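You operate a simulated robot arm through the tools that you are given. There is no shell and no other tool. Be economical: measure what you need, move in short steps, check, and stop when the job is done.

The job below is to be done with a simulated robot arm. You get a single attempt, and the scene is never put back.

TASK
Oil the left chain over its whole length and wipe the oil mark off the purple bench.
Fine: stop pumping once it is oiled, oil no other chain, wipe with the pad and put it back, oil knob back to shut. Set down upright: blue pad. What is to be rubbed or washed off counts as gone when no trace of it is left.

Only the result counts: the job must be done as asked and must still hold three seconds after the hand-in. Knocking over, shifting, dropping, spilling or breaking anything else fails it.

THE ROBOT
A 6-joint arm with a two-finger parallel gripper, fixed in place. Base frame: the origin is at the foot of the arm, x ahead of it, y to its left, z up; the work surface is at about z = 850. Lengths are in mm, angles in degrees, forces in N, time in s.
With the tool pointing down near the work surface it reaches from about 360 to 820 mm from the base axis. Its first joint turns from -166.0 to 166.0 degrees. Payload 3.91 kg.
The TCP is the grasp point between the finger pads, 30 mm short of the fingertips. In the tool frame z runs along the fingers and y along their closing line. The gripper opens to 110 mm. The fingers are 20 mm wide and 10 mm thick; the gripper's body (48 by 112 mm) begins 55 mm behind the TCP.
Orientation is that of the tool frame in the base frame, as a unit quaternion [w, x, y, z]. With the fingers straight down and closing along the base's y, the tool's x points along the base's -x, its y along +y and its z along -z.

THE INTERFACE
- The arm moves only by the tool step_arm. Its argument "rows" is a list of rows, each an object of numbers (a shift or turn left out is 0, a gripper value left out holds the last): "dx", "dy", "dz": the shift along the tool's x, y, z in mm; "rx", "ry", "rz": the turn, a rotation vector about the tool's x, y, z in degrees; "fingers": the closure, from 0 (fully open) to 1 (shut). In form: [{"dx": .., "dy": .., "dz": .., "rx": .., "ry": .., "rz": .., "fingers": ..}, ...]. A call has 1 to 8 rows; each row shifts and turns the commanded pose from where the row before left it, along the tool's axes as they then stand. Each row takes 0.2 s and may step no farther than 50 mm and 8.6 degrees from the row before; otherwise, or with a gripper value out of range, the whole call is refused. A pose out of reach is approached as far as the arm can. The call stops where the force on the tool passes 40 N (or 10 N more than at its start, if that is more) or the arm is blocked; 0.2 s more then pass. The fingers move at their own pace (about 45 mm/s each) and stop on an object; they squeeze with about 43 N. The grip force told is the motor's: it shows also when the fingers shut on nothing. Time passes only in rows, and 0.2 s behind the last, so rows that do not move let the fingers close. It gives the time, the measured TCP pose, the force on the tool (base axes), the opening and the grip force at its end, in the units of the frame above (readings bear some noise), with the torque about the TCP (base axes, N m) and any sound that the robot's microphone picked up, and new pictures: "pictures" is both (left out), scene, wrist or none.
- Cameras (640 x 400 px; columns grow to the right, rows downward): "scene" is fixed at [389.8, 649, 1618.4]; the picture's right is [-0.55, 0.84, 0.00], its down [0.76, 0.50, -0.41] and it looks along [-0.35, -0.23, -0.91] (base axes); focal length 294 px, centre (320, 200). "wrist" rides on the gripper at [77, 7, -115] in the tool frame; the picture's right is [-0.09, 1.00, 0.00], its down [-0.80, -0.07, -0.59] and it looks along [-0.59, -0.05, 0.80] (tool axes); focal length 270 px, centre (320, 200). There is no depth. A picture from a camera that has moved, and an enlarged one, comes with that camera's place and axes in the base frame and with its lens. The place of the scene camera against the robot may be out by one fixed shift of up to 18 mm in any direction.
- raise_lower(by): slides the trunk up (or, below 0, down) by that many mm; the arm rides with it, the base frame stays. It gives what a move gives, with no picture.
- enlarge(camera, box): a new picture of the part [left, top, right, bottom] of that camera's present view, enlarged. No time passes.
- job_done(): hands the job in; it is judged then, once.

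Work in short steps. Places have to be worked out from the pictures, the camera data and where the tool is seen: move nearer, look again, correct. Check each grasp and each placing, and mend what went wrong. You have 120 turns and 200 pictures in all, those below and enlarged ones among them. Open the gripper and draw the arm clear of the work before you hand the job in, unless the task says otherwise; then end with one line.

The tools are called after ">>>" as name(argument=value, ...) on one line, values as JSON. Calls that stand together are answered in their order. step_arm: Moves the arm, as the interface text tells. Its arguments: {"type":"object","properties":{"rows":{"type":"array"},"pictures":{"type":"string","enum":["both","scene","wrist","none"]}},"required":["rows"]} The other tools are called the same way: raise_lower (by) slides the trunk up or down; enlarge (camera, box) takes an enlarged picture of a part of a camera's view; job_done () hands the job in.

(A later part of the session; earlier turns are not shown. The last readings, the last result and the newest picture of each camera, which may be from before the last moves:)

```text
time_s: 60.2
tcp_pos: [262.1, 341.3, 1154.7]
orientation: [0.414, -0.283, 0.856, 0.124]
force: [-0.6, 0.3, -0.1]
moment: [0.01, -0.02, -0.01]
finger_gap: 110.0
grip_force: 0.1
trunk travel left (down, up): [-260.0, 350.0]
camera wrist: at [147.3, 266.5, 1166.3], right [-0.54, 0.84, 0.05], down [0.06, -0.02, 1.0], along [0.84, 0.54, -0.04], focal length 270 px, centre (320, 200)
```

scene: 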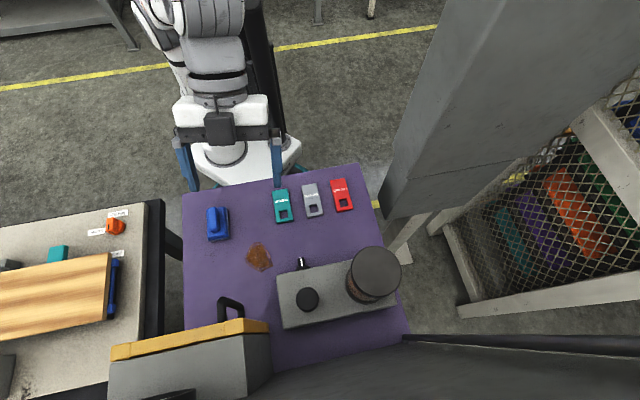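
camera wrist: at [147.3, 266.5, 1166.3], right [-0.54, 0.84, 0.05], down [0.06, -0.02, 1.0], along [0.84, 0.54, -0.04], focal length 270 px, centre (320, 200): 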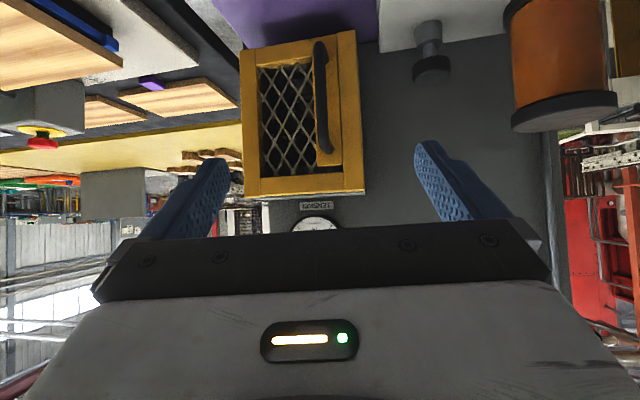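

>>> raise_lower(by=-110)

>>> step_arm(rows=[{"dz": 20}, {"dz": 30, "dx": -10}], pictures="wrist")

```text
time_s: 61.6
tcp_pos: [262.1, 341.2, 1044.1]
orientation: [0.413, -0.283, 0.856, 0.124]
force: [0.1, 0.4, -0.1]
moment: [0.02, 0.03, 0.01]
finger_gap: 109.9
grip_force: 0.0
trunk travel left (down, up): [-150.0, 460.0]
```

```text
time_s: 62.2
tcp_pos: [298.4, 368.0, 1020.0]
orientation: [0.413, -0.283, 0.857, 0.124]
force: [-0.6, 0.0, -0.4]
moment: [0.02, -0.01, 0.02]
finger_gap: 109.7
grip_force: 0.1
trunk travel left (down, up): [-150.0, 460.0]
camera wrist: at [183.3, 292.5, 1032.3], right [-0.54, 0.84, 0.05], down [0.06, -0.02, 1.0], along [0.84, 0.54, -0.04], focal length 270 px, centre (320, 200)
```

wrist: 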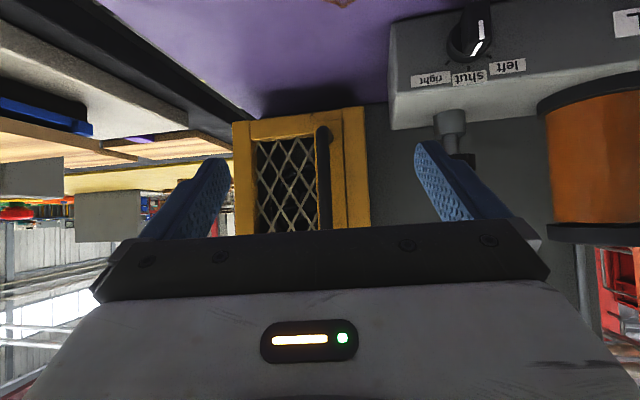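

>>> enlarge(camera="wrist", box=[225, 100, 385, 235])

>>> enlarge(camera="wrist", box=[250, 135, 320, 185])

>>> enlarge(camera="wrist", box=[250, 185, 320, 235])

>>> enlarge(camera="wrist", box=[380, 0, 560, 120])

```text
2.96 times, centred on (305, 168) of wrist
camera zoom: at [183.3, 292.5, 1032.3], right [-0.54, 0.84, 0.05], down [0.06, -0.02, 1.0], along [0.84, 0.54, -0.04], focal length 801 px, centre (364, 296)
```

zoom: 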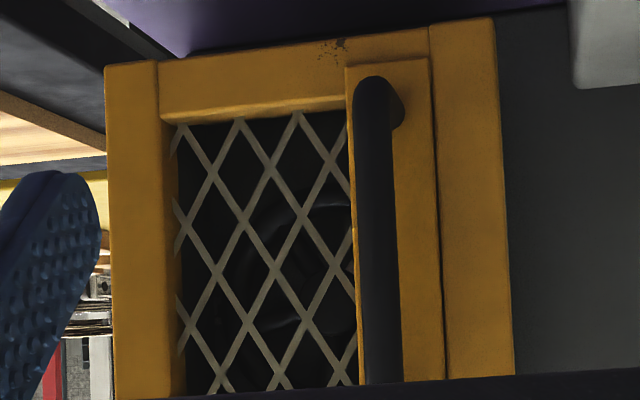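

```text
8.00 times, centred on (285, 160) of wrist
camera zoom: at [183.3, 292.5, 1032.3], right [-0.54, 0.84, 0.05], down [0.06, -0.02, 1.0], along [0.84, 0.54, -0.04], focal length 2162 px, centre (600, 520)
```

zoom: 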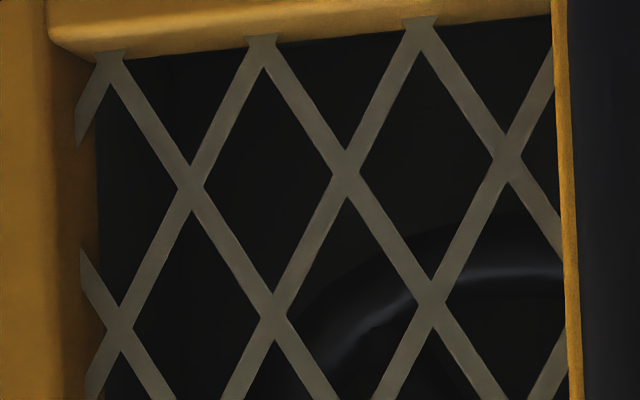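

```text
8.00 times, centred on (285, 210) of wrist
camera zoom: at [183.3, 292.5, 1032.3], right [-0.54, 0.84, 0.05], down [0.06, -0.02, 1.0], along [0.84, 0.54, -0.04], focal length 2162 px, centre (600, 120)
```

zoom: 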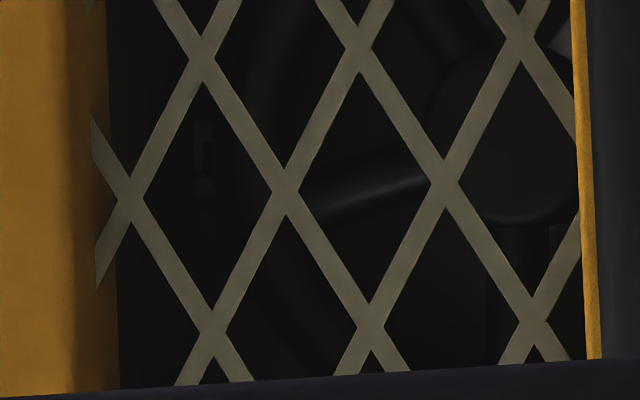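

```text
3.33 times, centred on (470, 60) of wrist
camera zoom: at [183.3, 292.5, 1032.3], right [-0.54, 0.84, 0.05], down [0.06, -0.02, 1.0], along [0.84, 0.54, -0.04], focal length 901 px, centre (-180, 667)
```

zoom: 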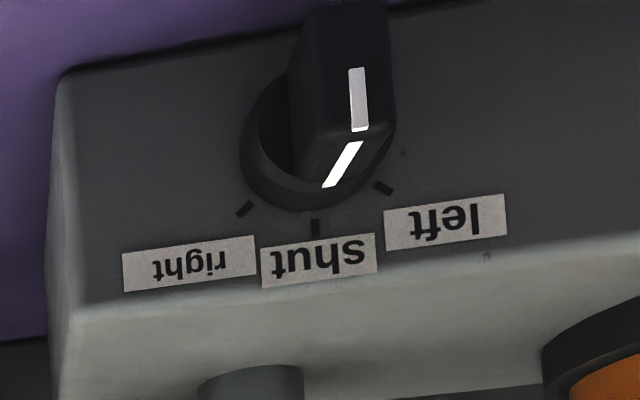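

Inside the guard there is only the handwheel. I examine the left station more closely from above, since chains must be visible somewhere.

>>> raise_lower(by=300)

>>> step_arm(rows=[{"ry": 8, "dy": -40}, {"ry": 8, "dy": -40}, {"ry": 8, "dy": -40}, {"dy": -45}, {"dy": -45}, {"dy": -45}, {"dy": -45}, {"dy": -45}], pictures="wrist")

```text
time_s: 65.2
tcp_pos: [298.3, 368.2, 1320.3]
orientation: [0.413, -0.284, 0.857, 0.124]
force: [0.2, -0.6, -0.1]
moment: [-0.01, 0.04, 0.0]
finger_gap: 110.1
grip_force: 0.0
trunk travel left (down, up): [-450.0, 160.0]
```

```text
time_s: 67.0
tcp_pos: [502.2, 87.6, 1327.5]
orientation: [0.226, -0.303, 0.924, 0.064]
force: [0.7, 0.0, 0.1]
moment: [0.0, 0.04, 0.02]
finger_gap: 110.0
grip_force: 0.0
trunk travel left (down, up): [-450.0, 160.0]
camera wrist: at [399.9, 22.1, 1395.3], right [-0.52, 0.85, 0.02], down [0.39, 0.22, 0.9], along [0.76, 0.48, -0.45], focal length 270 px, centre (320, 200)
```

wrist: 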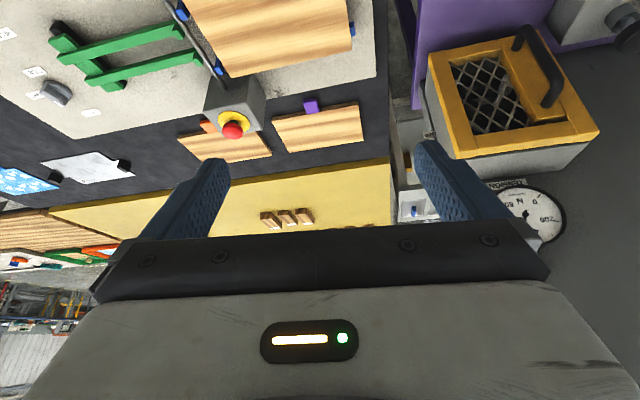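

>>> enlarge(camera="wrist", box=[385, 60, 465, 150])

>>> step_arm(rows=[{"rz": -8, "dx": -35}, {"rz": -8, "dx": -35}, {"rz": -8, "dx": -30}, {"rz": -8}, {"ry": -8}, {"ry": -5}], pictures="wrist")

```text
4.44 times, centred on (425, 105) of wrist
camera zoom: at [399.9, 22.1, 1395.3], right [-0.52, 0.85, 0.02], down [0.39, 0.22, 0.9], along [0.76, 0.48, -0.45], focal length 1201 px, centre (-147, 622)
```

zoom: 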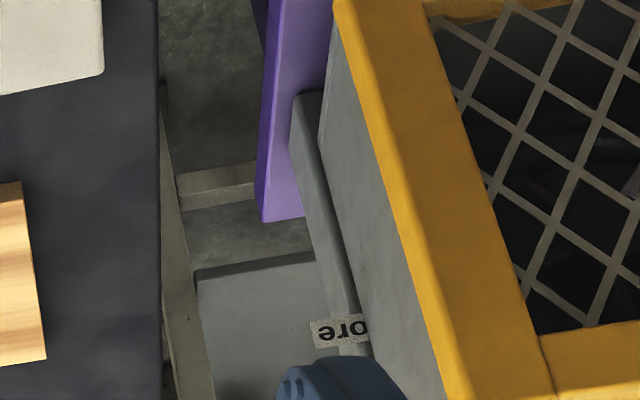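

```text
time_s: 68.5
tcp_pos: [562.9, 152.4, 1370.9]
orientation: [0.324, -0.543, 0.772, 0.061]
force: [0.2, 0.7, 0.4]
moment: [0.03, 0.01, 0.0]
finger_gap: 110.1
grip_force: 0.0
trunk travel left (down, up): [-450.0, 160.0]
camera wrist: at [492.4, 41.7, 1416.5], right [-0.86, 0.47, -0.21], down [-0.04, 0.35, 0.94], along [0.51, 0.81, -0.28], focal length 270 px, centre (320, 200)
```

wrist: 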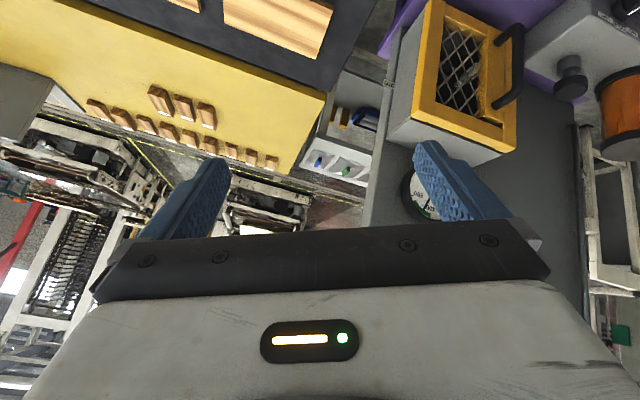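

The guard is ruled out. The pipes lead into the fenced cell, which has slats like a slat conveyor; I zoom there in the scene view at several places.

>>> enlarge(camera="scene", box=[540, 230, 640, 300])

>>> enlarge(camera="scene", box=[570, 70, 640, 160])

>>> enlarge(camera="scene", box=[490, 140, 560, 190])

>>> enlarge(camera="scene", box=[500, 230, 570, 290])

```text
5.71 times, centred on (590, 265) of scene
camera zoom: at [389.8, 649.0, 1618.4], right [-0.55, 0.84, 0.0], down [0.76, 0.5, -0.41], along [-0.35, -0.23, -0.91], focal length 1683 px, centre (-1223, -171)
```

zoom: 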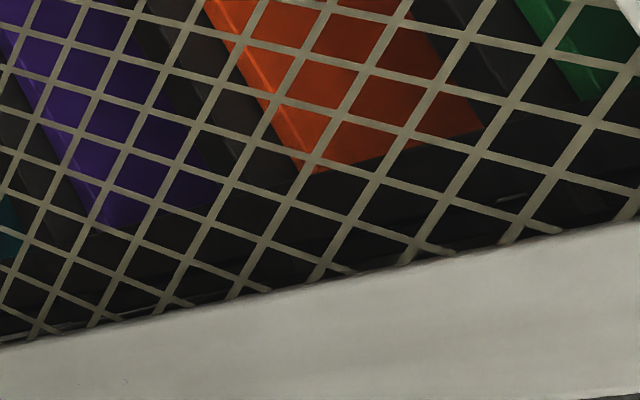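

```text
4.44 times, centred on (605, 115) of scene
camera zoom: at [389.8, 649.0, 1618.4], right [-0.55, 0.84, 0.0], down [0.76, 0.5, -0.41], along [-0.35, -0.23, -0.91], focal length 1309 px, centre (-947, 578)
```

zoom: 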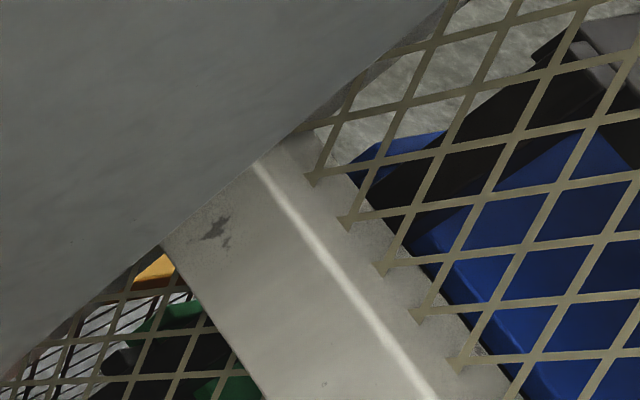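

```text
8.00 times, centred on (525, 165) of scene
camera zoom: at [389.8, 649.0, 1618.4], right [-0.55, 0.84, 0.0], down [0.76, 0.5, -0.41], along [-0.35, -0.23, -0.91], focal length 2356 px, centre (-1320, 480)
```

zoom: 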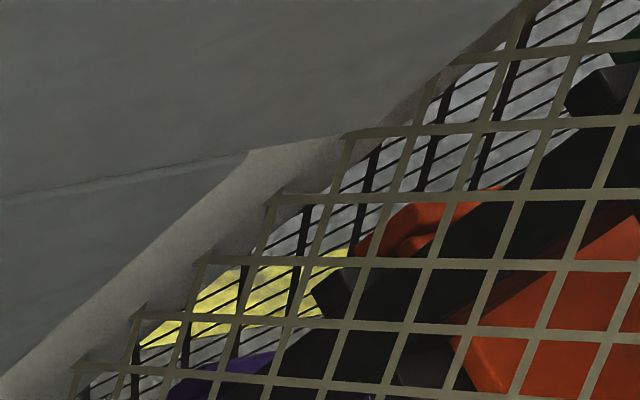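

```text
6.67 times, centred on (535, 260) of scene
camera zoom: at [389.8, 649.0, 1618.4], right [-0.55, 0.84, 0.0], down [0.76, 0.5, -0.41], along [-0.35, -0.23, -0.91], focal length 1964 px, centre (-1113, -200)
```

zoom: 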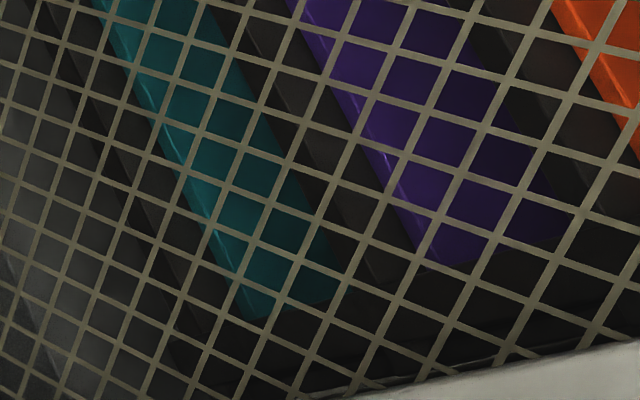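

The slats are a conveyor in the fenced machine, with black chain bands at the slat ends. I now want a proper view of the control panel and the conveyor from the robot side. First travel back.

>>> step_arm(rows=[{"rx": -3.7, "ry": -0.3, "rz": 5}, {"rx": -3.7, "ry": -0.3, "rz": 5}, {"ry": 8, "dy": 30, "dx": 30}, {"ry": 8, "dy": 30, "dx": 30}, {"dy": 40, "dx": 25}, {"dy": 40, "dx": 25}, {"dy": 40, "dx": 20}, {"dy": 40, "dx": 20}], pictures="none")

>>> step_arm(rows=[{"dy": 45, "dx": -5}, {"dy": 45, "dx": -15}, {"dy": 45, "dx": -15}, {"dy": 45, "dx": -20}, {"dy": 45, "dx": -20}], pictures="wrist")

```text
time_s: 70.2
tcp_pos: [309.6, 137.3, 1294.7]
orientation: [0.171, -0.507, 0.842, 0.07]
force: [0.3, 0.0, -0.7]
moment: [0.02, 0.0, 0.0]
finger_gap: 109.9
grip_force: 0.1
trunk travel left (down, up): [-450.0, 160.0]
```

```text
time_s: 71.5
tcp_pos: [146.4, 306.4, 1306.2]
orientation: [0.165, -0.502, 0.847, 0.065]
force: [-0.4, -0.5, 0.6]
moment: [-0.02, -0.03, 0.02]
finger_gap: 109.9
grip_force: 0.1
trunk travel left (down, up): [-450.0, 160.0]
camera wrist: at [83.3, 214.6, 1386.9], right [-0.83, 0.56, -0.03], down [0.29, 0.47, 0.84], along [0.48, 0.69, -0.55], focal length 270 px, centre (320, 200)
```

wrist: 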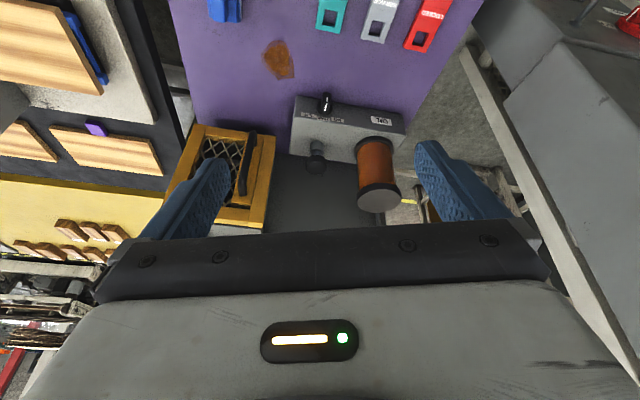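

>>> step_arm(rows=[{"rx": -2.8, "ry": -0.2, "rz": -7.6}, {"rx": -2.8, "ry": -0.2, "rz": -7.6}, {"rx": -2.8, "ry": -0.2, "rz": -7.6}, {"rx": -2.8, "ry": -0.2, "rz": -7.6}, {"rx": -2.8, "ry": -0.2, "rz": -7.6, "dy": 40}, {"dy": 40}, {"dy": 40, "dx": -20}], pictures="both")

```text
time_s: 73.1
tcp_pos: [113.5, 301.3, 1293.4]
orientation: [0.127, -0.68, 0.717, 0.089]
force: [-0.1, 0.7, -0.4]
moment: [-0.03, -0.02, 0.01]
finger_gap: 109.9
grip_force: 0.1
trunk travel left (down, up): [-450.0, 160.0]
stopped in row 7: the arm was blocked; the commanded pose is now the measured one
camera wrist: at [96.5, 193.0, 1379.8], right [-0.99, 0.14, -0.02], down [0.07, 0.58, 0.81], along [0.12, 0.8, -0.58], focal length 270 px, centre (320, 200)
```

scene: 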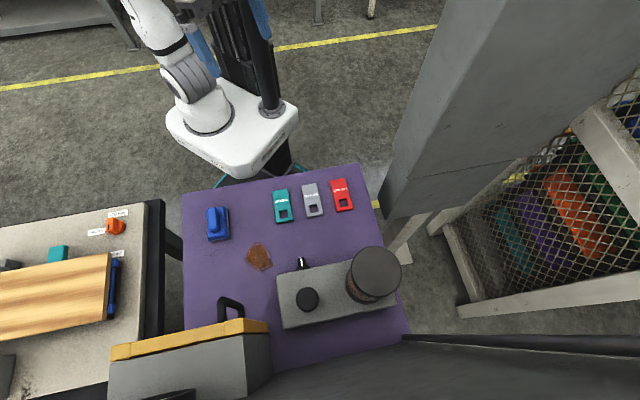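
wrist: 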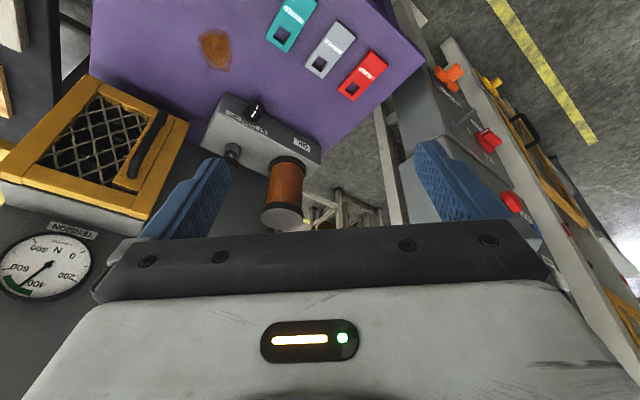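

The fence view is more useful from the scene camera; I zoom hard where slat ends meet the dark band.

>>> enlarge(camera="scene", box=[600, 250, 640, 275])

>>> enlarge(camera="scene", box=[540, 270, 580, 295])

>>> enlarge(camera="scene", box=[515, 165, 555, 190])

```text
16.00 times, centred on (620, 262) of scene
camera zoom: at [389.8, 649.0, 1618.4], right [-0.55, 0.84, 0.0], down [0.76, 0.5, -0.41], along [-0.35, -0.23, -0.91], focal length 4713 px, centre (-4480, -800)
```

zoom: 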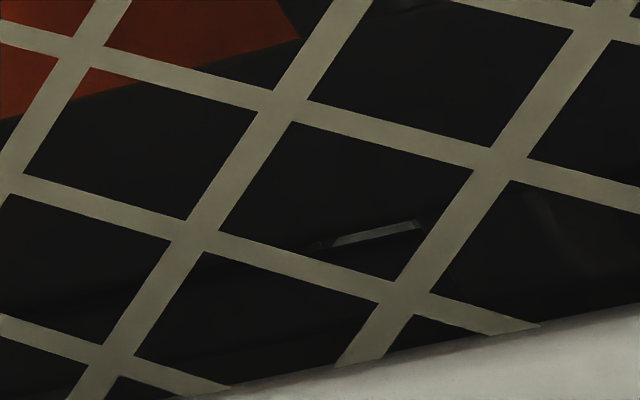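

```text
16.00 times, centred on (560, 282) of scene
camera zoom: at [389.8, 649.0, 1618.4], right [-0.55, 0.84, 0.0], down [0.76, 0.5, -0.41], along [-0.35, -0.23, -0.91], focal length 4713 px, centre (-3520, -1120)
```

zoom: 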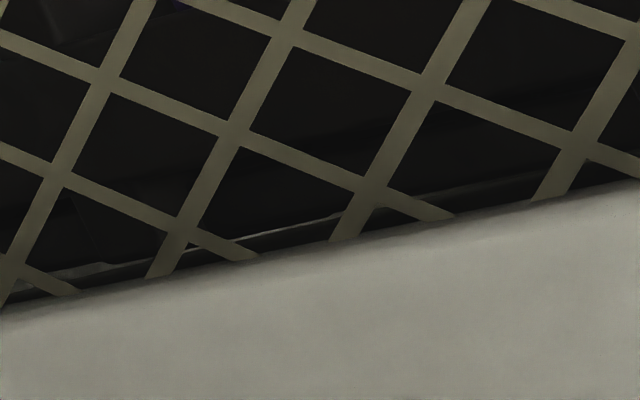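

```text
16.00 times, centred on (535, 178) of scene
camera zoom: at [389.8, 649.0, 1618.4], right [-0.55, 0.84, 0.0], down [0.76, 0.5, -0.41], along [-0.35, -0.23, -0.91], focal length 4713 px, centre (-3120, 560)
```

zoom: 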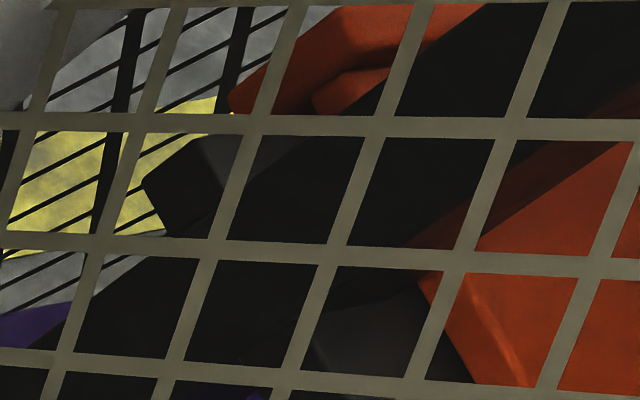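

I move away from the column towards +y and look at the fenced machine from nearer.

>>> step_arm(rows=[{"dy": -45}, {"dx": -45}, {"dx": -45}, {"dx": -45}, {"dx": -45}, {"dx": -45}, {"rx": -2.8, "ry": -0.2, "rz": -7.6}, {"rx": -2.8, "ry": -0.2, "rz": -7.6}], pictures="none")

>>> step_arm(rows=[{"rx": -2.8, "ry": -0.2, "rz": -7.6}, {"rx": -2.8, "ry": -0.2, "rz": -7.6}, {"dz": -40}, {"dz": -40}], pictures="both")

```text
time_s: 74.9
tcp_pos: [162.6, 510.8, 1368.6]
orientation: [-0.11, 0.779, -0.608, -0.109]
force: [0.3, -0.4, -0.1]
moment: [0.02, 0.01, -0.03]
finger_gap: 109.9
grip_force: 0.0
trunk travel left (down, up): [-450.0, 160.0]
```

```text
time_s: 75.9
tcp_pos: [173.2, 488.4, 1445.0]
orientation: [-0.087, 0.856, -0.494, -0.127]
force: [0.9, -0.4, -0.6]
moment: [0.0, 0.02, 0.01]
finger_gap: 110.0
grip_force: 0.0
trunk travel left (down, up): [-450.0, 160.0]
camera wrist: at [219.9, 390.6, 1530.6], right [-0.91, -0.42, 0.0], down [-0.24, 0.53, 0.81], along [-0.34, 0.73, -0.59], focal length 270 px, centre (320, 200)
```

scene: 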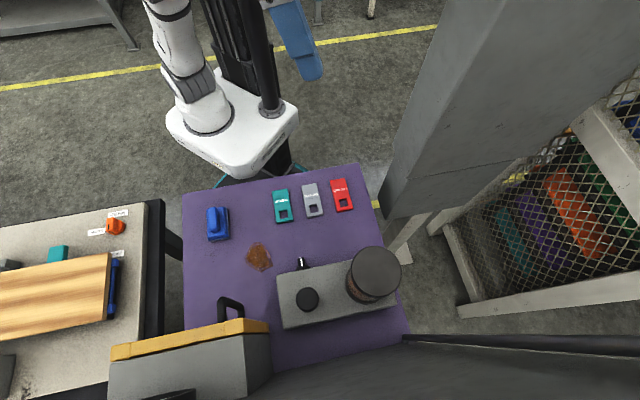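
wrist: 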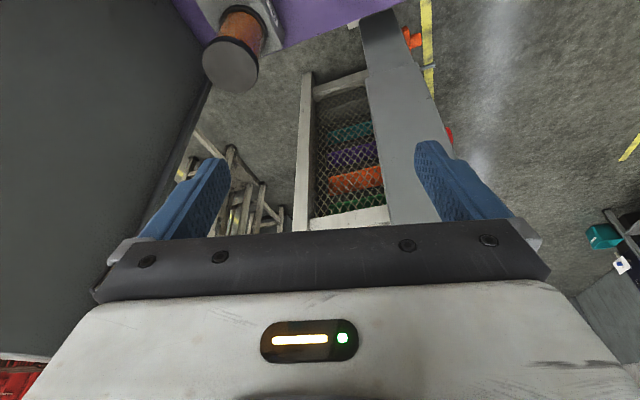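

The coloured slats are stacked vertically behind the fence: a vertical lift carried by chains left and right. I zoom in here.

>>> enlarge(camera="wrist", box=[290, 70, 410, 235])

>>> step_arm(rows=[{"ry": -8}, {"ry": -8}, {"ry": -8}, {"ry": -8}], pictures="wrist")

>>> enlarge(camera="wrist", box=[240, 0, 480, 235])

```text
2.42 times, centred on (350, 152) of wrist
camera zoom: at [219.9, 390.6, 1530.6], right [-0.91, -0.42, 0.0], down [-0.24, 0.53, 0.81], along [-0.34, 0.73, -0.59], focal length 655 px, centre (247, 315)
```

zoom: 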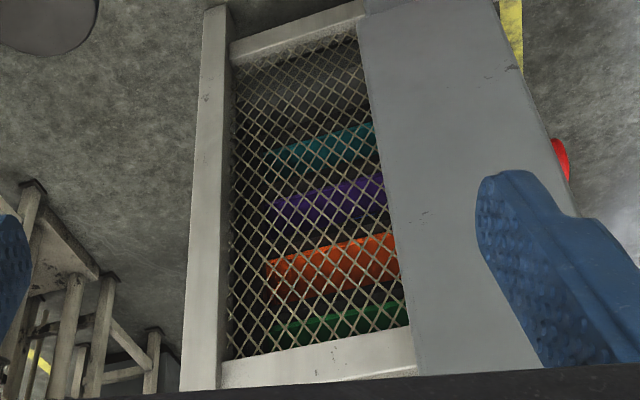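

```text
time_s: 76.9
tcp_pos: [173.2, 490.8, 1445.5]
orientation: [-0.222, 0.786, -0.452, -0.359]
force: [0.3, -0.1, 0.1]
moment: [0.0, 0.0, 0.0]
finger_gap: 110.2
grip_force: 0.1
trunk travel left (down, up): [-450.0, 160.0]
camera wrist: at [234.2, 366.8, 1460.2], right [-0.89, -0.44, 0.04], down [0.01, 0.08, 1.0], along [-0.45, 0.89, -0.07], focal length 270 px, centre (320, 200)
```

wrist: 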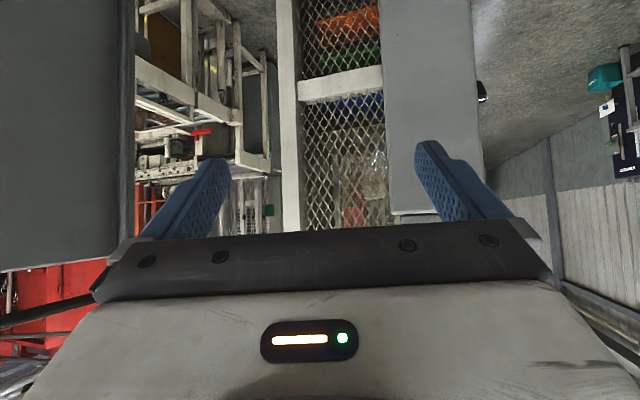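

```text
1.70 times, centred on (360, 118) of wrist
camera zoom: at [234.2, 366.8, 1460.2], right [-0.89, -0.44, 0.04], down [0.01, 0.08, 1.0], along [-0.45, 0.89, -0.07], focal length 460 px, centre (252, 340)
```

zoom: 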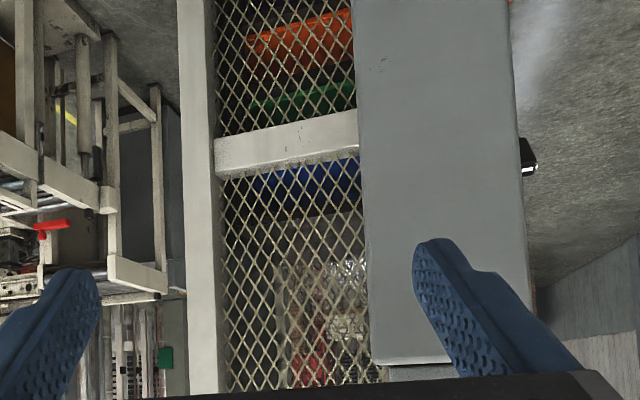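

I shift sideways (−x) to view the fenced machine from its front, staying clear of the column.

>>> step_arm(rows=[{"rx": 5.7, "ry": 0.5, "rz": 4.9, "dx": -20}, {"rx": 5.7, "ry": 0.5, "rz": 4.9, "dx": -20}, {"dy": 45}, {"dy": 45}, {"dy": 45}, {"dy": 45}, {"dy": 45}, {"ry": 8}], pictures="both")

```text
time_s: 78.1
tcp_pos: [149.2, 489.3, 1447.6]
orientation: [-0.28, 0.658, -0.641, -0.277]
force: [-0.1, 1.0, -0.3]
moment: [-0.02, 0.0, 0.01]
finger_gap: 110.0
grip_force: 0.2
trunk travel left (down, up): [-450.0, 160.0]
stopped in row 6: the arm was blocked; the commanded pose is now the measured one
camera wrist: at [145.4, 352.6, 1470.9], right [-1.0, 0.04, 0.05], down [0.06, 0.12, 0.99], along [0.03, 0.99, -0.13], focal length 270 px, centre (320, 200)
```

scene: 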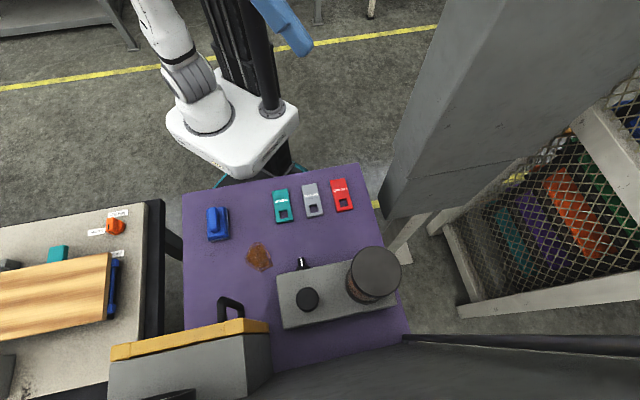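
wrist: 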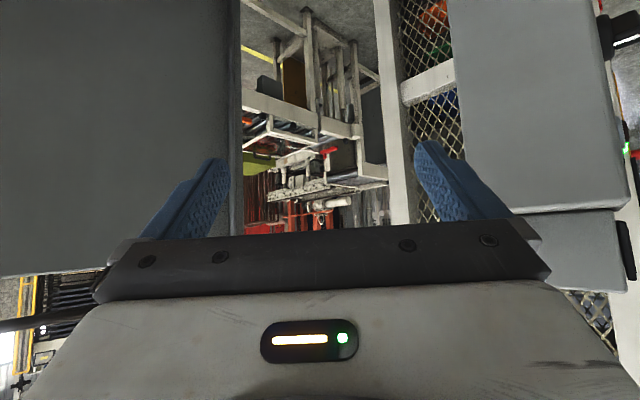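

Budget matters: I'll start the job and watch for feedback. Knob is at about (305,539,888), plunger head at (357,594,989). I yaw back to face the pump.

>>> step_arm(rows=[{"rx": 5.8, "ry": 0.5, "rz": 5.6}, {"rx": 5.8, "ry": 0.5, "rz": 5.6}, {"rx": 5.8, "ry": 0.5, "rz": 5.6}, {"rx": 5.8, "ry": 0.5, "rz": 5.6}, {"rx": 5.8, "ry": 0.5, "rz": 5.6}, {"rx": 5.8, "ry": 0.5, "rz": 5.6}, {"rx": 5.8, "ry": 0.5, "rz": 5.6}], pictures="none")

>>> raise_lower(by=-200)

>>> step_arm(rows=[{"dx": 20}], pictures="wrist")

```text
time_s: 79.0
tcp_pos: [225.7, 470.8, 1440.4]
orientation: [0.336, -0.449, 0.81, 0.173]
force: [-0.1, 0.2, 0.5]
moment: [0.01, -0.02, 0.0]
finger_gap: 109.9
grip_force: 0.0
trunk travel left (down, up): [-450.0, 160.0]
stopped in row 4: the arm was blocked; the commanded pose is now the measured one
```

```text
time_s: 81.1
tcp_pos: [223.0, 470.1, 1245.0]
orientation: [0.34, -0.449, 0.808, 0.176]
force: [0.9, -0.1, -0.6]
moment: [-0.06, -0.02, 0.02]
finger_gap: 110.0
grip_force: 0.0
trunk travel left (down, up): [-250.0, 360.0]
```

```text
time_s: 81.5
tcp_pos: [213.4, 457.4, 1233.1]
orientation: [0.339, -0.451, 0.807, 0.178]
force: [-0.5, -0.1, -1.2]
moment: [0.01, 0.02, 0.0]
finger_gap: 109.7
grip_force: 0.2
trunk travel left (down, up): [-250.0, 360.0]
camera wrist: at [135.8, 346.4, 1259.4], right [-0.81, 0.58, 0.04], down [0.12, 0.1, 0.99], along [0.57, 0.81, -0.15], focal length 270 px, centre (320, 200)
```

wrist: 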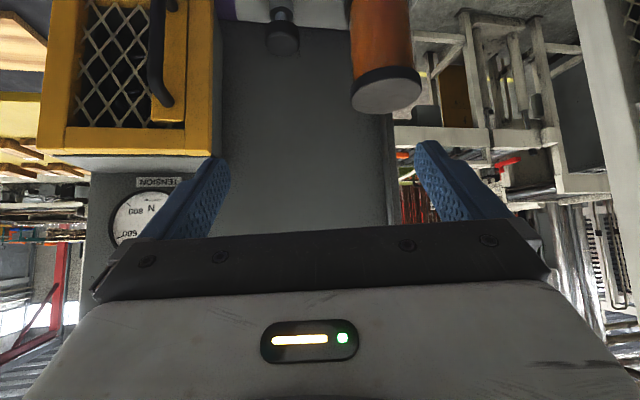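

>>> step_arm(rows=[{"rx": 5.1, "ry": 0.45, "rz": 5.1}, {"rx": 5.1, "ry": 0.45, "rz": 5.1}, {"rx": 5.1, "ry": 0.45, "rz": 5.1}], pictures="none")

>>> raise_lower(by=-180)

>>> step_arm(rows=[{"dx": 0}], pictures="both")

```text
time_s: 82.3
tcp_pos: [221.3, 456.5, 1230.3]
orientation: [0.36, -0.284, 0.882, 0.102]
force: [0.3, 0.5, -0.3]
moment: [0.02, 0.01, -0.03]
finger_gap: 110.1
grip_force: 0.1
trunk travel left (down, up): [-250.0, 360.0]
```

```text
time_s: 84.3
tcp_pos: [220.1, 456.2, 1051.4]
orientation: [0.361, -0.287, 0.881, 0.104]
force: [0.7, -0.1, -0.2]
moment: [-0.01, 0.01, 0.01]
finger_gap: 110.1
grip_force: 0.1
trunk travel left (down, up): [-70.0, 540.0]
```

```text
time_s: 84.7
tcp_pos: [219.1, 454.7, 1051.0]
orientation: [0.36, -0.288, 0.881, 0.105]
force: [0.8, -0.9, -0.2]
moment: [0.0, -0.01, 0.03]
finger_gap: 110.0
grip_force: 0.1
trunk travel left (down, up): [-70.0, 540.0]
camera wrist: at [105.6, 382.8, 1080.6], right [-0.53, 0.85, 0.04], down [0.16, 0.06, 0.99], along [0.83, 0.53, -0.17], focal length 270 px, centre (320, 200)
```

scene: 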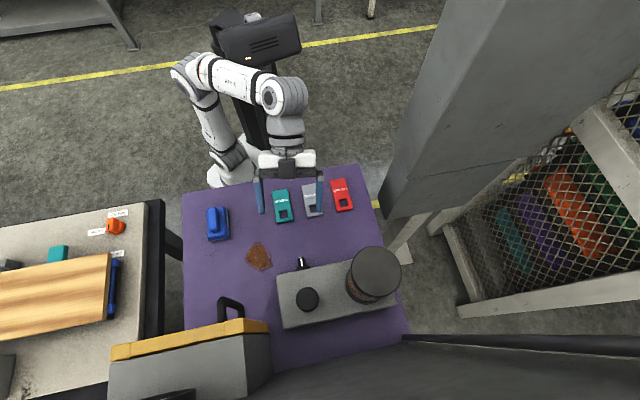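
wrist: 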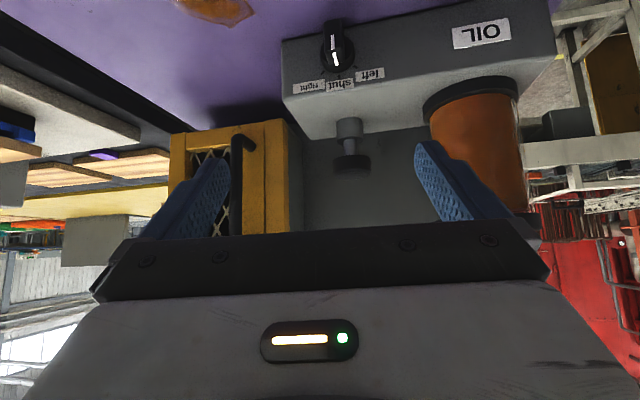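

>>> enlarge(camera="wrist", box=[275, 0, 445, 180])

```text
2.22 times, centred on (360, 90) of wrist
camera zoom: at [105.6, 382.8, 1080.6], right [-0.53, 0.85, 0.04], down [0.16, 0.06, 0.99], along [0.83, 0.53, -0.17], focal length 601 px, centre (231, 444)
```

zoom: 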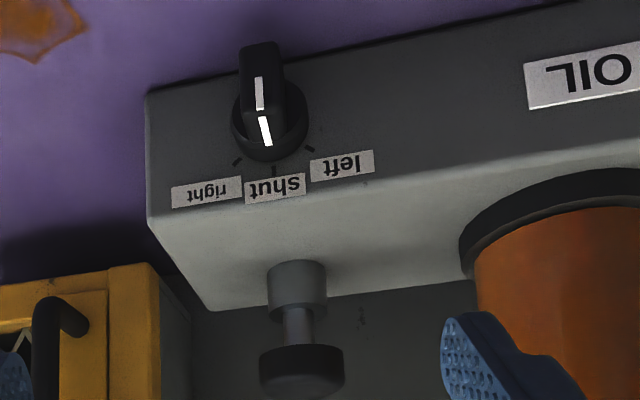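

Knob skirt is at about (305,538,884), wing ≈18 mm wide, protruding ≈25 mm. I go to a pre-grasp 70 mm off with tool tilted 52°.

>>> step_arm(rows=[{"ry": -4.5, "fingers": 0.5}, {"ry": -4.5}, {"dx": 22.6, "dy": 7.3, "dz": 28.2}, {"dx": 22.6, "dy": 7.3, "dz": 28.2}, {"dx": 22.6, "dy": 7.3, "dz": 28.2}, {}], pictures="both")

```text
time_s: 86.1
tcp_pos: [228.5, 488.2, 946.4]
orientation: [0.428, -0.28, 0.85, 0.127]
force: [-0.2, 0.3, -0.5]
moment: [0.01, 0.01, -0.04]
finger_gap: 55.3
grip_force: 0.1
trunk travel left (down, up): [-70.0, 540.0]
camera wrist: at [112.5, 411.9, 954.0], right [-0.54, 0.84, 0.05], down [0.03, -0.03, 1.0], along [0.84, 0.54, -0.01], focal length 270 px, centre (320, 200)
```

scene: 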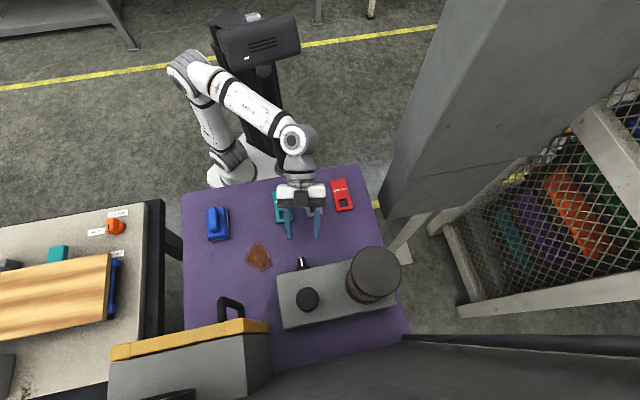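
wrist: 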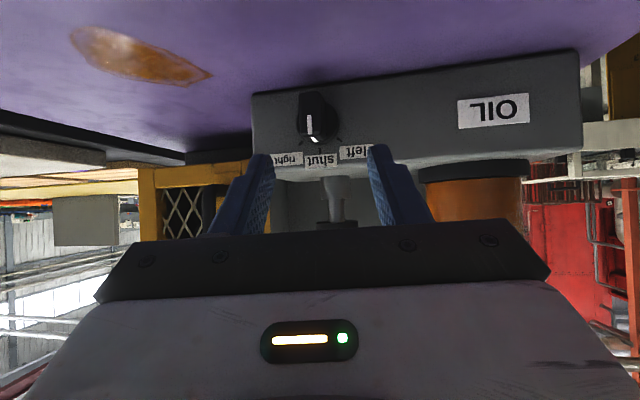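

>>> enlarge(camera="wrist", box=[250, 70, 390, 170])

```text
4.00 times, centred on (320, 120) of wrist
camera zoom: at [112.5, 411.9, 954.0], right [-0.54, 0.84, 0.05], down [0.03, -0.03, 1.0], along [0.84, 0.54, -0.01], focal length 1081 px, centre (320, 520)
```

zoom: 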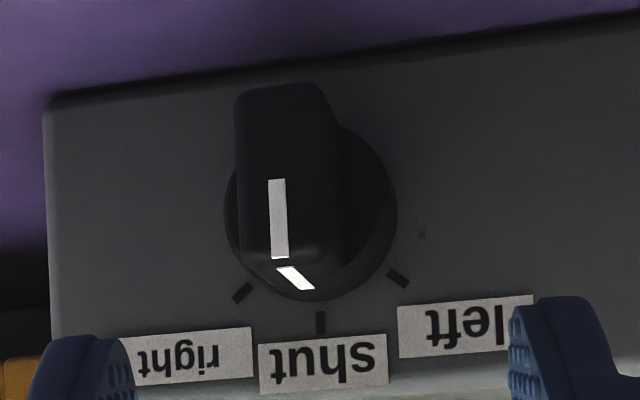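

The pump box is turned another ~12° (knob axis azimuth ≈45°). I yaw by +12° and move to a closer pre-grasp.

>>> step_arm(rows=[{"rx": -4.7, "rz": -3.7}, {"rx": -4.7, "rz": -3.7}, {"dx": 1.1, "dy": -10, "dz": 0}, {"dx": 1.1, "dy": -10, "dz": 25}], pictures="none")

>>> enlarge(camera="wrist", box=[230, 40, 410, 180])

```text
time_s: 87.1
tcp_pos: [251.2, 489.6, 930.0]
orientation: [0.411, -0.372, 0.815, 0.171]
force: [0.4, -1.6, 0.0]
moment: [0.01, 0.01, -0.01]
finger_gap: 55.0
grip_force: 0.2
trunk travel left (down, up): [-70.0, 540.0]
```

```text
2.86 times, centred on (320, 110) of wrist
camera zoom: at [154.6, 390.5, 937.4], right [-0.71, 0.7, 0.04], down [0.04, -0.02, 1.0], along [0.7, 0.71, -0.01], focal length 772 px, centre (320, 457)
```

zoom: 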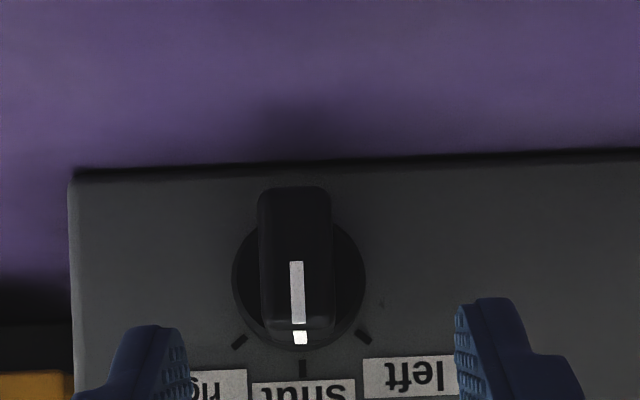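

>>> step_arm(rows=[{"dy": -6}, {"dz": 18}, {"dz": 18}], pictures="none")

>>> enlarge(camera="wrist", box=[230, 20, 410, 180])

>>> enlarge(camera="scene", box=[260, 220, 360, 320])

```text
time_s: 87.9
tcp_pos: [274.7, 506.2, 907.5]
orientation: [0.41, -0.372, 0.815, 0.171]
force: [0.4, 0.0, -0.2]
moment: [0.01, 0.02, -0.02]
finger_gap: 55.1
grip_force: 0.0
trunk travel left (down, up): [-70.0, 540.0]
```

```text
2.50 times, centred on (320, 100) of wrist
camera zoom: at [177.7, 407.5, 916.0], right [-0.71, 0.7, 0.04], down [0.04, -0.02, 1.0], along [0.7, 0.71, -0.01], focal length 676 px, centre (320, 450)
```

zoom: 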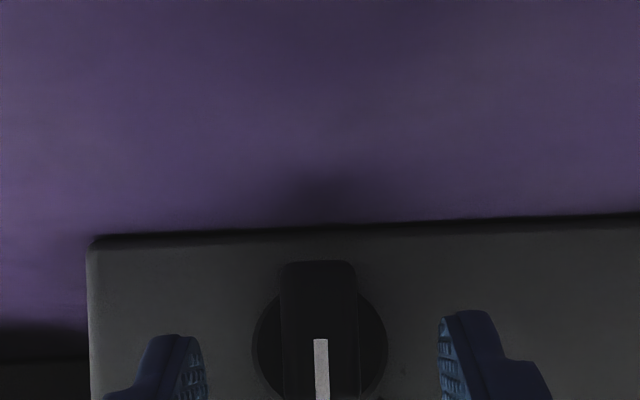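

```text
4.00 times, centred on (310, 270) of scene
camera zoom: at [389.8, 649.0, 1618.4], right [-0.55, 0.84, 0.0], down [0.76, 0.5, -0.41], along [-0.35, -0.23, -0.91], focal length 1178 px, centre (360, -80)
```

zoom: 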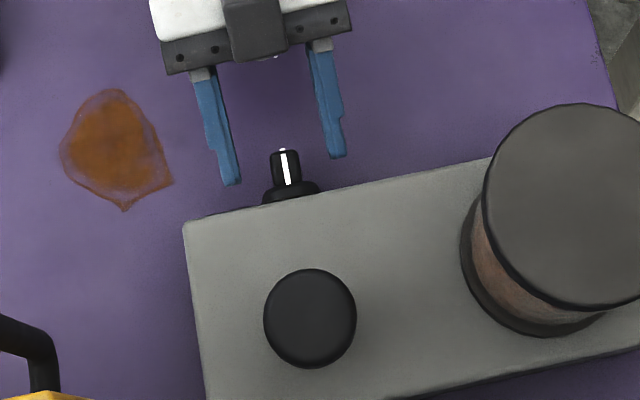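

Fingertips straddle the wing with ~12 mm overlap. I advance 6 mm and close.

>>> step_arm(rows=[{"dz": 6}, {"fingers": 1}, {}, {}, {}, {}], pictures="none")

>>> enlarge(camera="scene", box=[260, 220, 360, 320])

```text
time_s: 89.3
tcp_pos: [277.9, 508.7, 903.7]
orientation: [0.41, -0.372, 0.815, 0.172]
force: [-0.8, -7.7, 4.5]
moment: [0.21, -0.27, -1.14]
finger_gap: 18.5
grip_force: 45.0
trunk travel left (down, up): [-70.0, 540.0]
```

```text
4.00 times, centred on (310, 270) of scene
camera zoom: at [389.8, 649.0, 1618.4], right [-0.55, 0.84, 0.0], down [0.76, 0.5, -0.41], along [-0.35, -0.23, -0.91], focal length 1178 px, centre (360, -80)
```

zoom: 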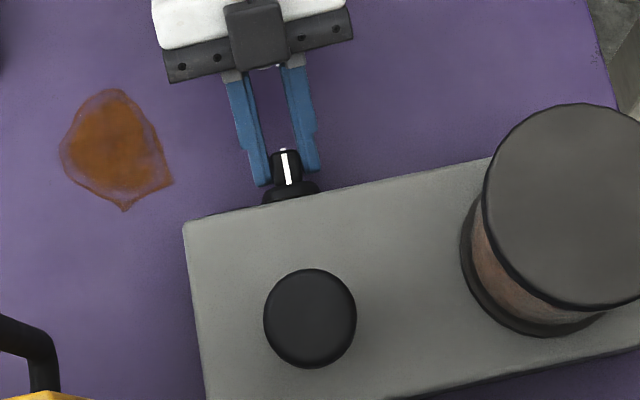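

Gripped firmly on the wing. Now turn it about its own axis towards "left" in 6 steps of 8°.

>>> step_arm(rows=[{"dx": 0.14, "dy": 2.58, "dz": 0.11, "rx": 4.93, "rz": -6.3}, {"dx": 0.14, "dy": 2.58, "dz": 0.11, "rx": 4.93, "rz": -6.3}, {"dx": 0.14, "dy": 2.58, "dz": 0.11, "rx": 4.93, "rz": -6.3}], pictures="none")

>>> enlarge(camera="scene", box=[260, 220, 360, 320])

```text
time_s: 90.1
tcp_pos: [271.5, 514.8, 902.7]
orientation: [0.477, -0.444, 0.758, -0.007]
force: [-5.9, -7.4, 5.3]
moment: [-0.46, 0.39, -1.39]
finger_gap: 18.5
grip_force: 45.1
trunk travel left (down, up): [-70.0, 540.0]
```

```text
4.00 times, centred on (310, 270) of scene
camera zoom: at [389.8, 649.0, 1618.4], right [-0.55, 0.84, 0.0], down [0.76, 0.5, -0.41], along [-0.35, -0.23, -0.91], focal length 1178 px, centre (360, -80)
```

zoom: 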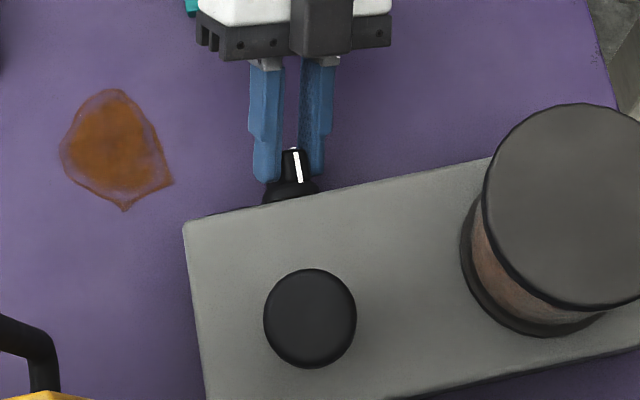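

>>> step_arm(rows=[{"dx": 0.14, "dy": 2.58, "dz": 0.11, "rx": 4.93, "rz": -6.3}, {"dx": 0.14, "dy": 2.58, "dz": 0.11, "rx": 4.93, "rz": -6.3}, {"dx": 0.14, "dy": 2.58, "dz": 0.11, "rx": 4.93, "rz": -6.3}, {}], pictures="none")

>>> enlarge(camera="scene", box=[260, 220, 360, 320])

>>> enlarge(camera="wrist", box=[200, 60, 440, 230])

```text
time_s: 91.1
tcp_pos: [267.2, 519.3, 897.5]
orientation: [0.523, -0.497, 0.669, -0.181]
force: [-9.6, -14.3, -3.7]
moment: [0.03, -0.03, -1.33]
finger_gap: 17.8
grip_force: 45.2
trunk travel left (down, up): [-70.0, 540.0]
```

```text
4.00 times, centred on (310, 270) of scene
camera zoom: at [389.8, 649.0, 1618.4], right [-0.55, 0.84, 0.0], down [0.76, 0.5, -0.41], along [-0.35, -0.23, -0.91], focal length 1178 px, centre (360, -80)
```

zoom: 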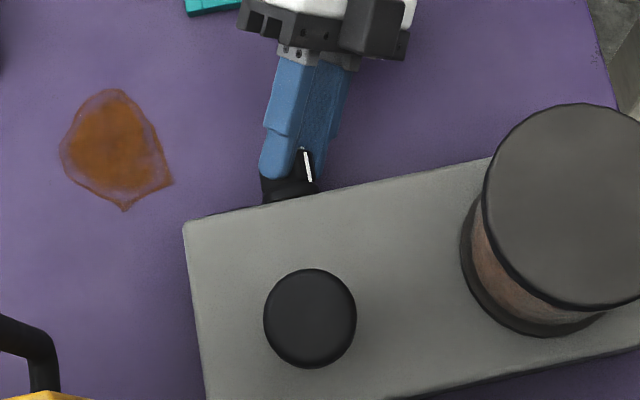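

```text
2.35 times, centred on (320, 145) of wrist
camera zoom: at [167.3, 423.6, 898.0], right [-0.48, 0.51, -0.71], down [-0.52, 0.49, 0.7], along [0.71, 0.71, 0.03], focal length 636 px, centre (320, 329)
```

zoom: 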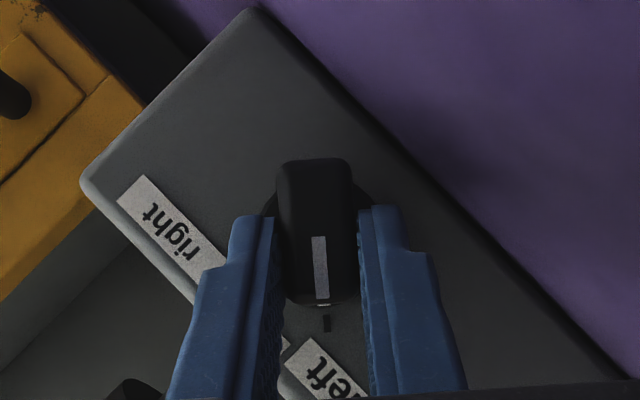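

Pointer is on "left". Release and back off.

>>> step_arm(rows=[{"fingers": 0.68}, {}, {"dz": -30}, {"dz": -40}, {"dz": -40}, {"rx": -4.93, "rz": 6.3}, {"rx": -4.93, "rz": 6.3}, {"rx": -4.93, "rz": 6.3}], pictures="none")

>>> step_arm(rows=[{"rx": -4.93, "rz": 6.3}, {"rx": -4.93, "rz": 6.3}, {"rx": -4.93, "rz": 6.3}, {"dx": -30, "dz": -20}, {"dx": -30, "dz": -20}], pictures="both")

```text
time_s: 92.9
tcp_pos: [173.0, 490.5, 937.1]
orientation: [0.475, -0.446, 0.758, -0.007]
force: [-0.5, -0.4, -0.5]
moment: [0.01, -0.01, 0.01]
finger_gap: 35.2
grip_force: 0.0
trunk travel left (down, up): [-70.0, 540.0]
```

```text
time_s: 94.1
tcp_pos: [178.4, 489.0, 1012.6]
orientation: [0.41, -0.368, 0.817, 0.169]
force: [0.3, 0.4, -0.1]
moment: [-0.01, -0.03, 0.0]
finger_gap: 35.3
grip_force: 0.0
trunk travel left (down, up): [-70.0, 540.0]
camera wrist: at [80.5, 391.0, 1021.6], right [-0.7, 0.71, 0.04], down [0.04, -0.02, 1.0], along [0.71, 0.7, -0.01], focal length 270 px, centre (320, 200)
```

scene: 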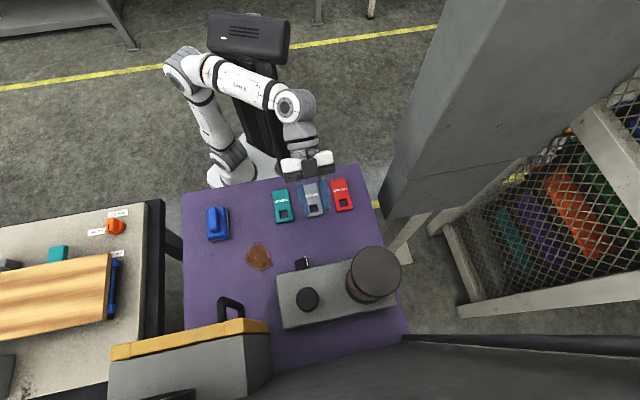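
wrist: 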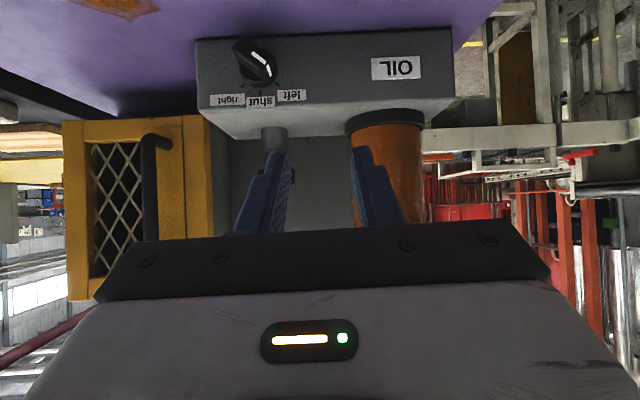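

Now the pump: raise the trunk, straighten the tool, and move over the plunger with fingers closed.

>>> raise_lower(by=120)

>>> step_arm(rows=[{"ry": 7.4, "fingers": 1}, {"ry": 7.4}, {"ry": 7.4}, {"ry": 7.4}, {"ry": 7.4}, {"ry": 7.4}, {"ry": 7.4}], pictures="none")

```text
time_s: 95.6
tcp_pos: [174.7, 494.1, 1129.5]
orientation: [0.409, -0.371, 0.817, 0.167]
force: [0.6, -0.2, 1.2]
moment: [0.0, -0.03, -0.01]
finger_gap: 35.2
grip_force: 0.0
trunk travel left (down, up): [-190.0, 420.0]
```

```text
time_s: 97.2
tcp_pos: [172.7, 482.7, 1114.2]
orientation: [0.014, -0.408, 0.913, -0.008]
force: [0.2, 0.7, 0.5]
moment: [0.01, -0.07, 0.05]
finger_gap: 0.0
grip_force: 37.5
out of reach, approached as far as the arm can: row 7
trunk travel left (down, up): [-190.0, 420.0]
```

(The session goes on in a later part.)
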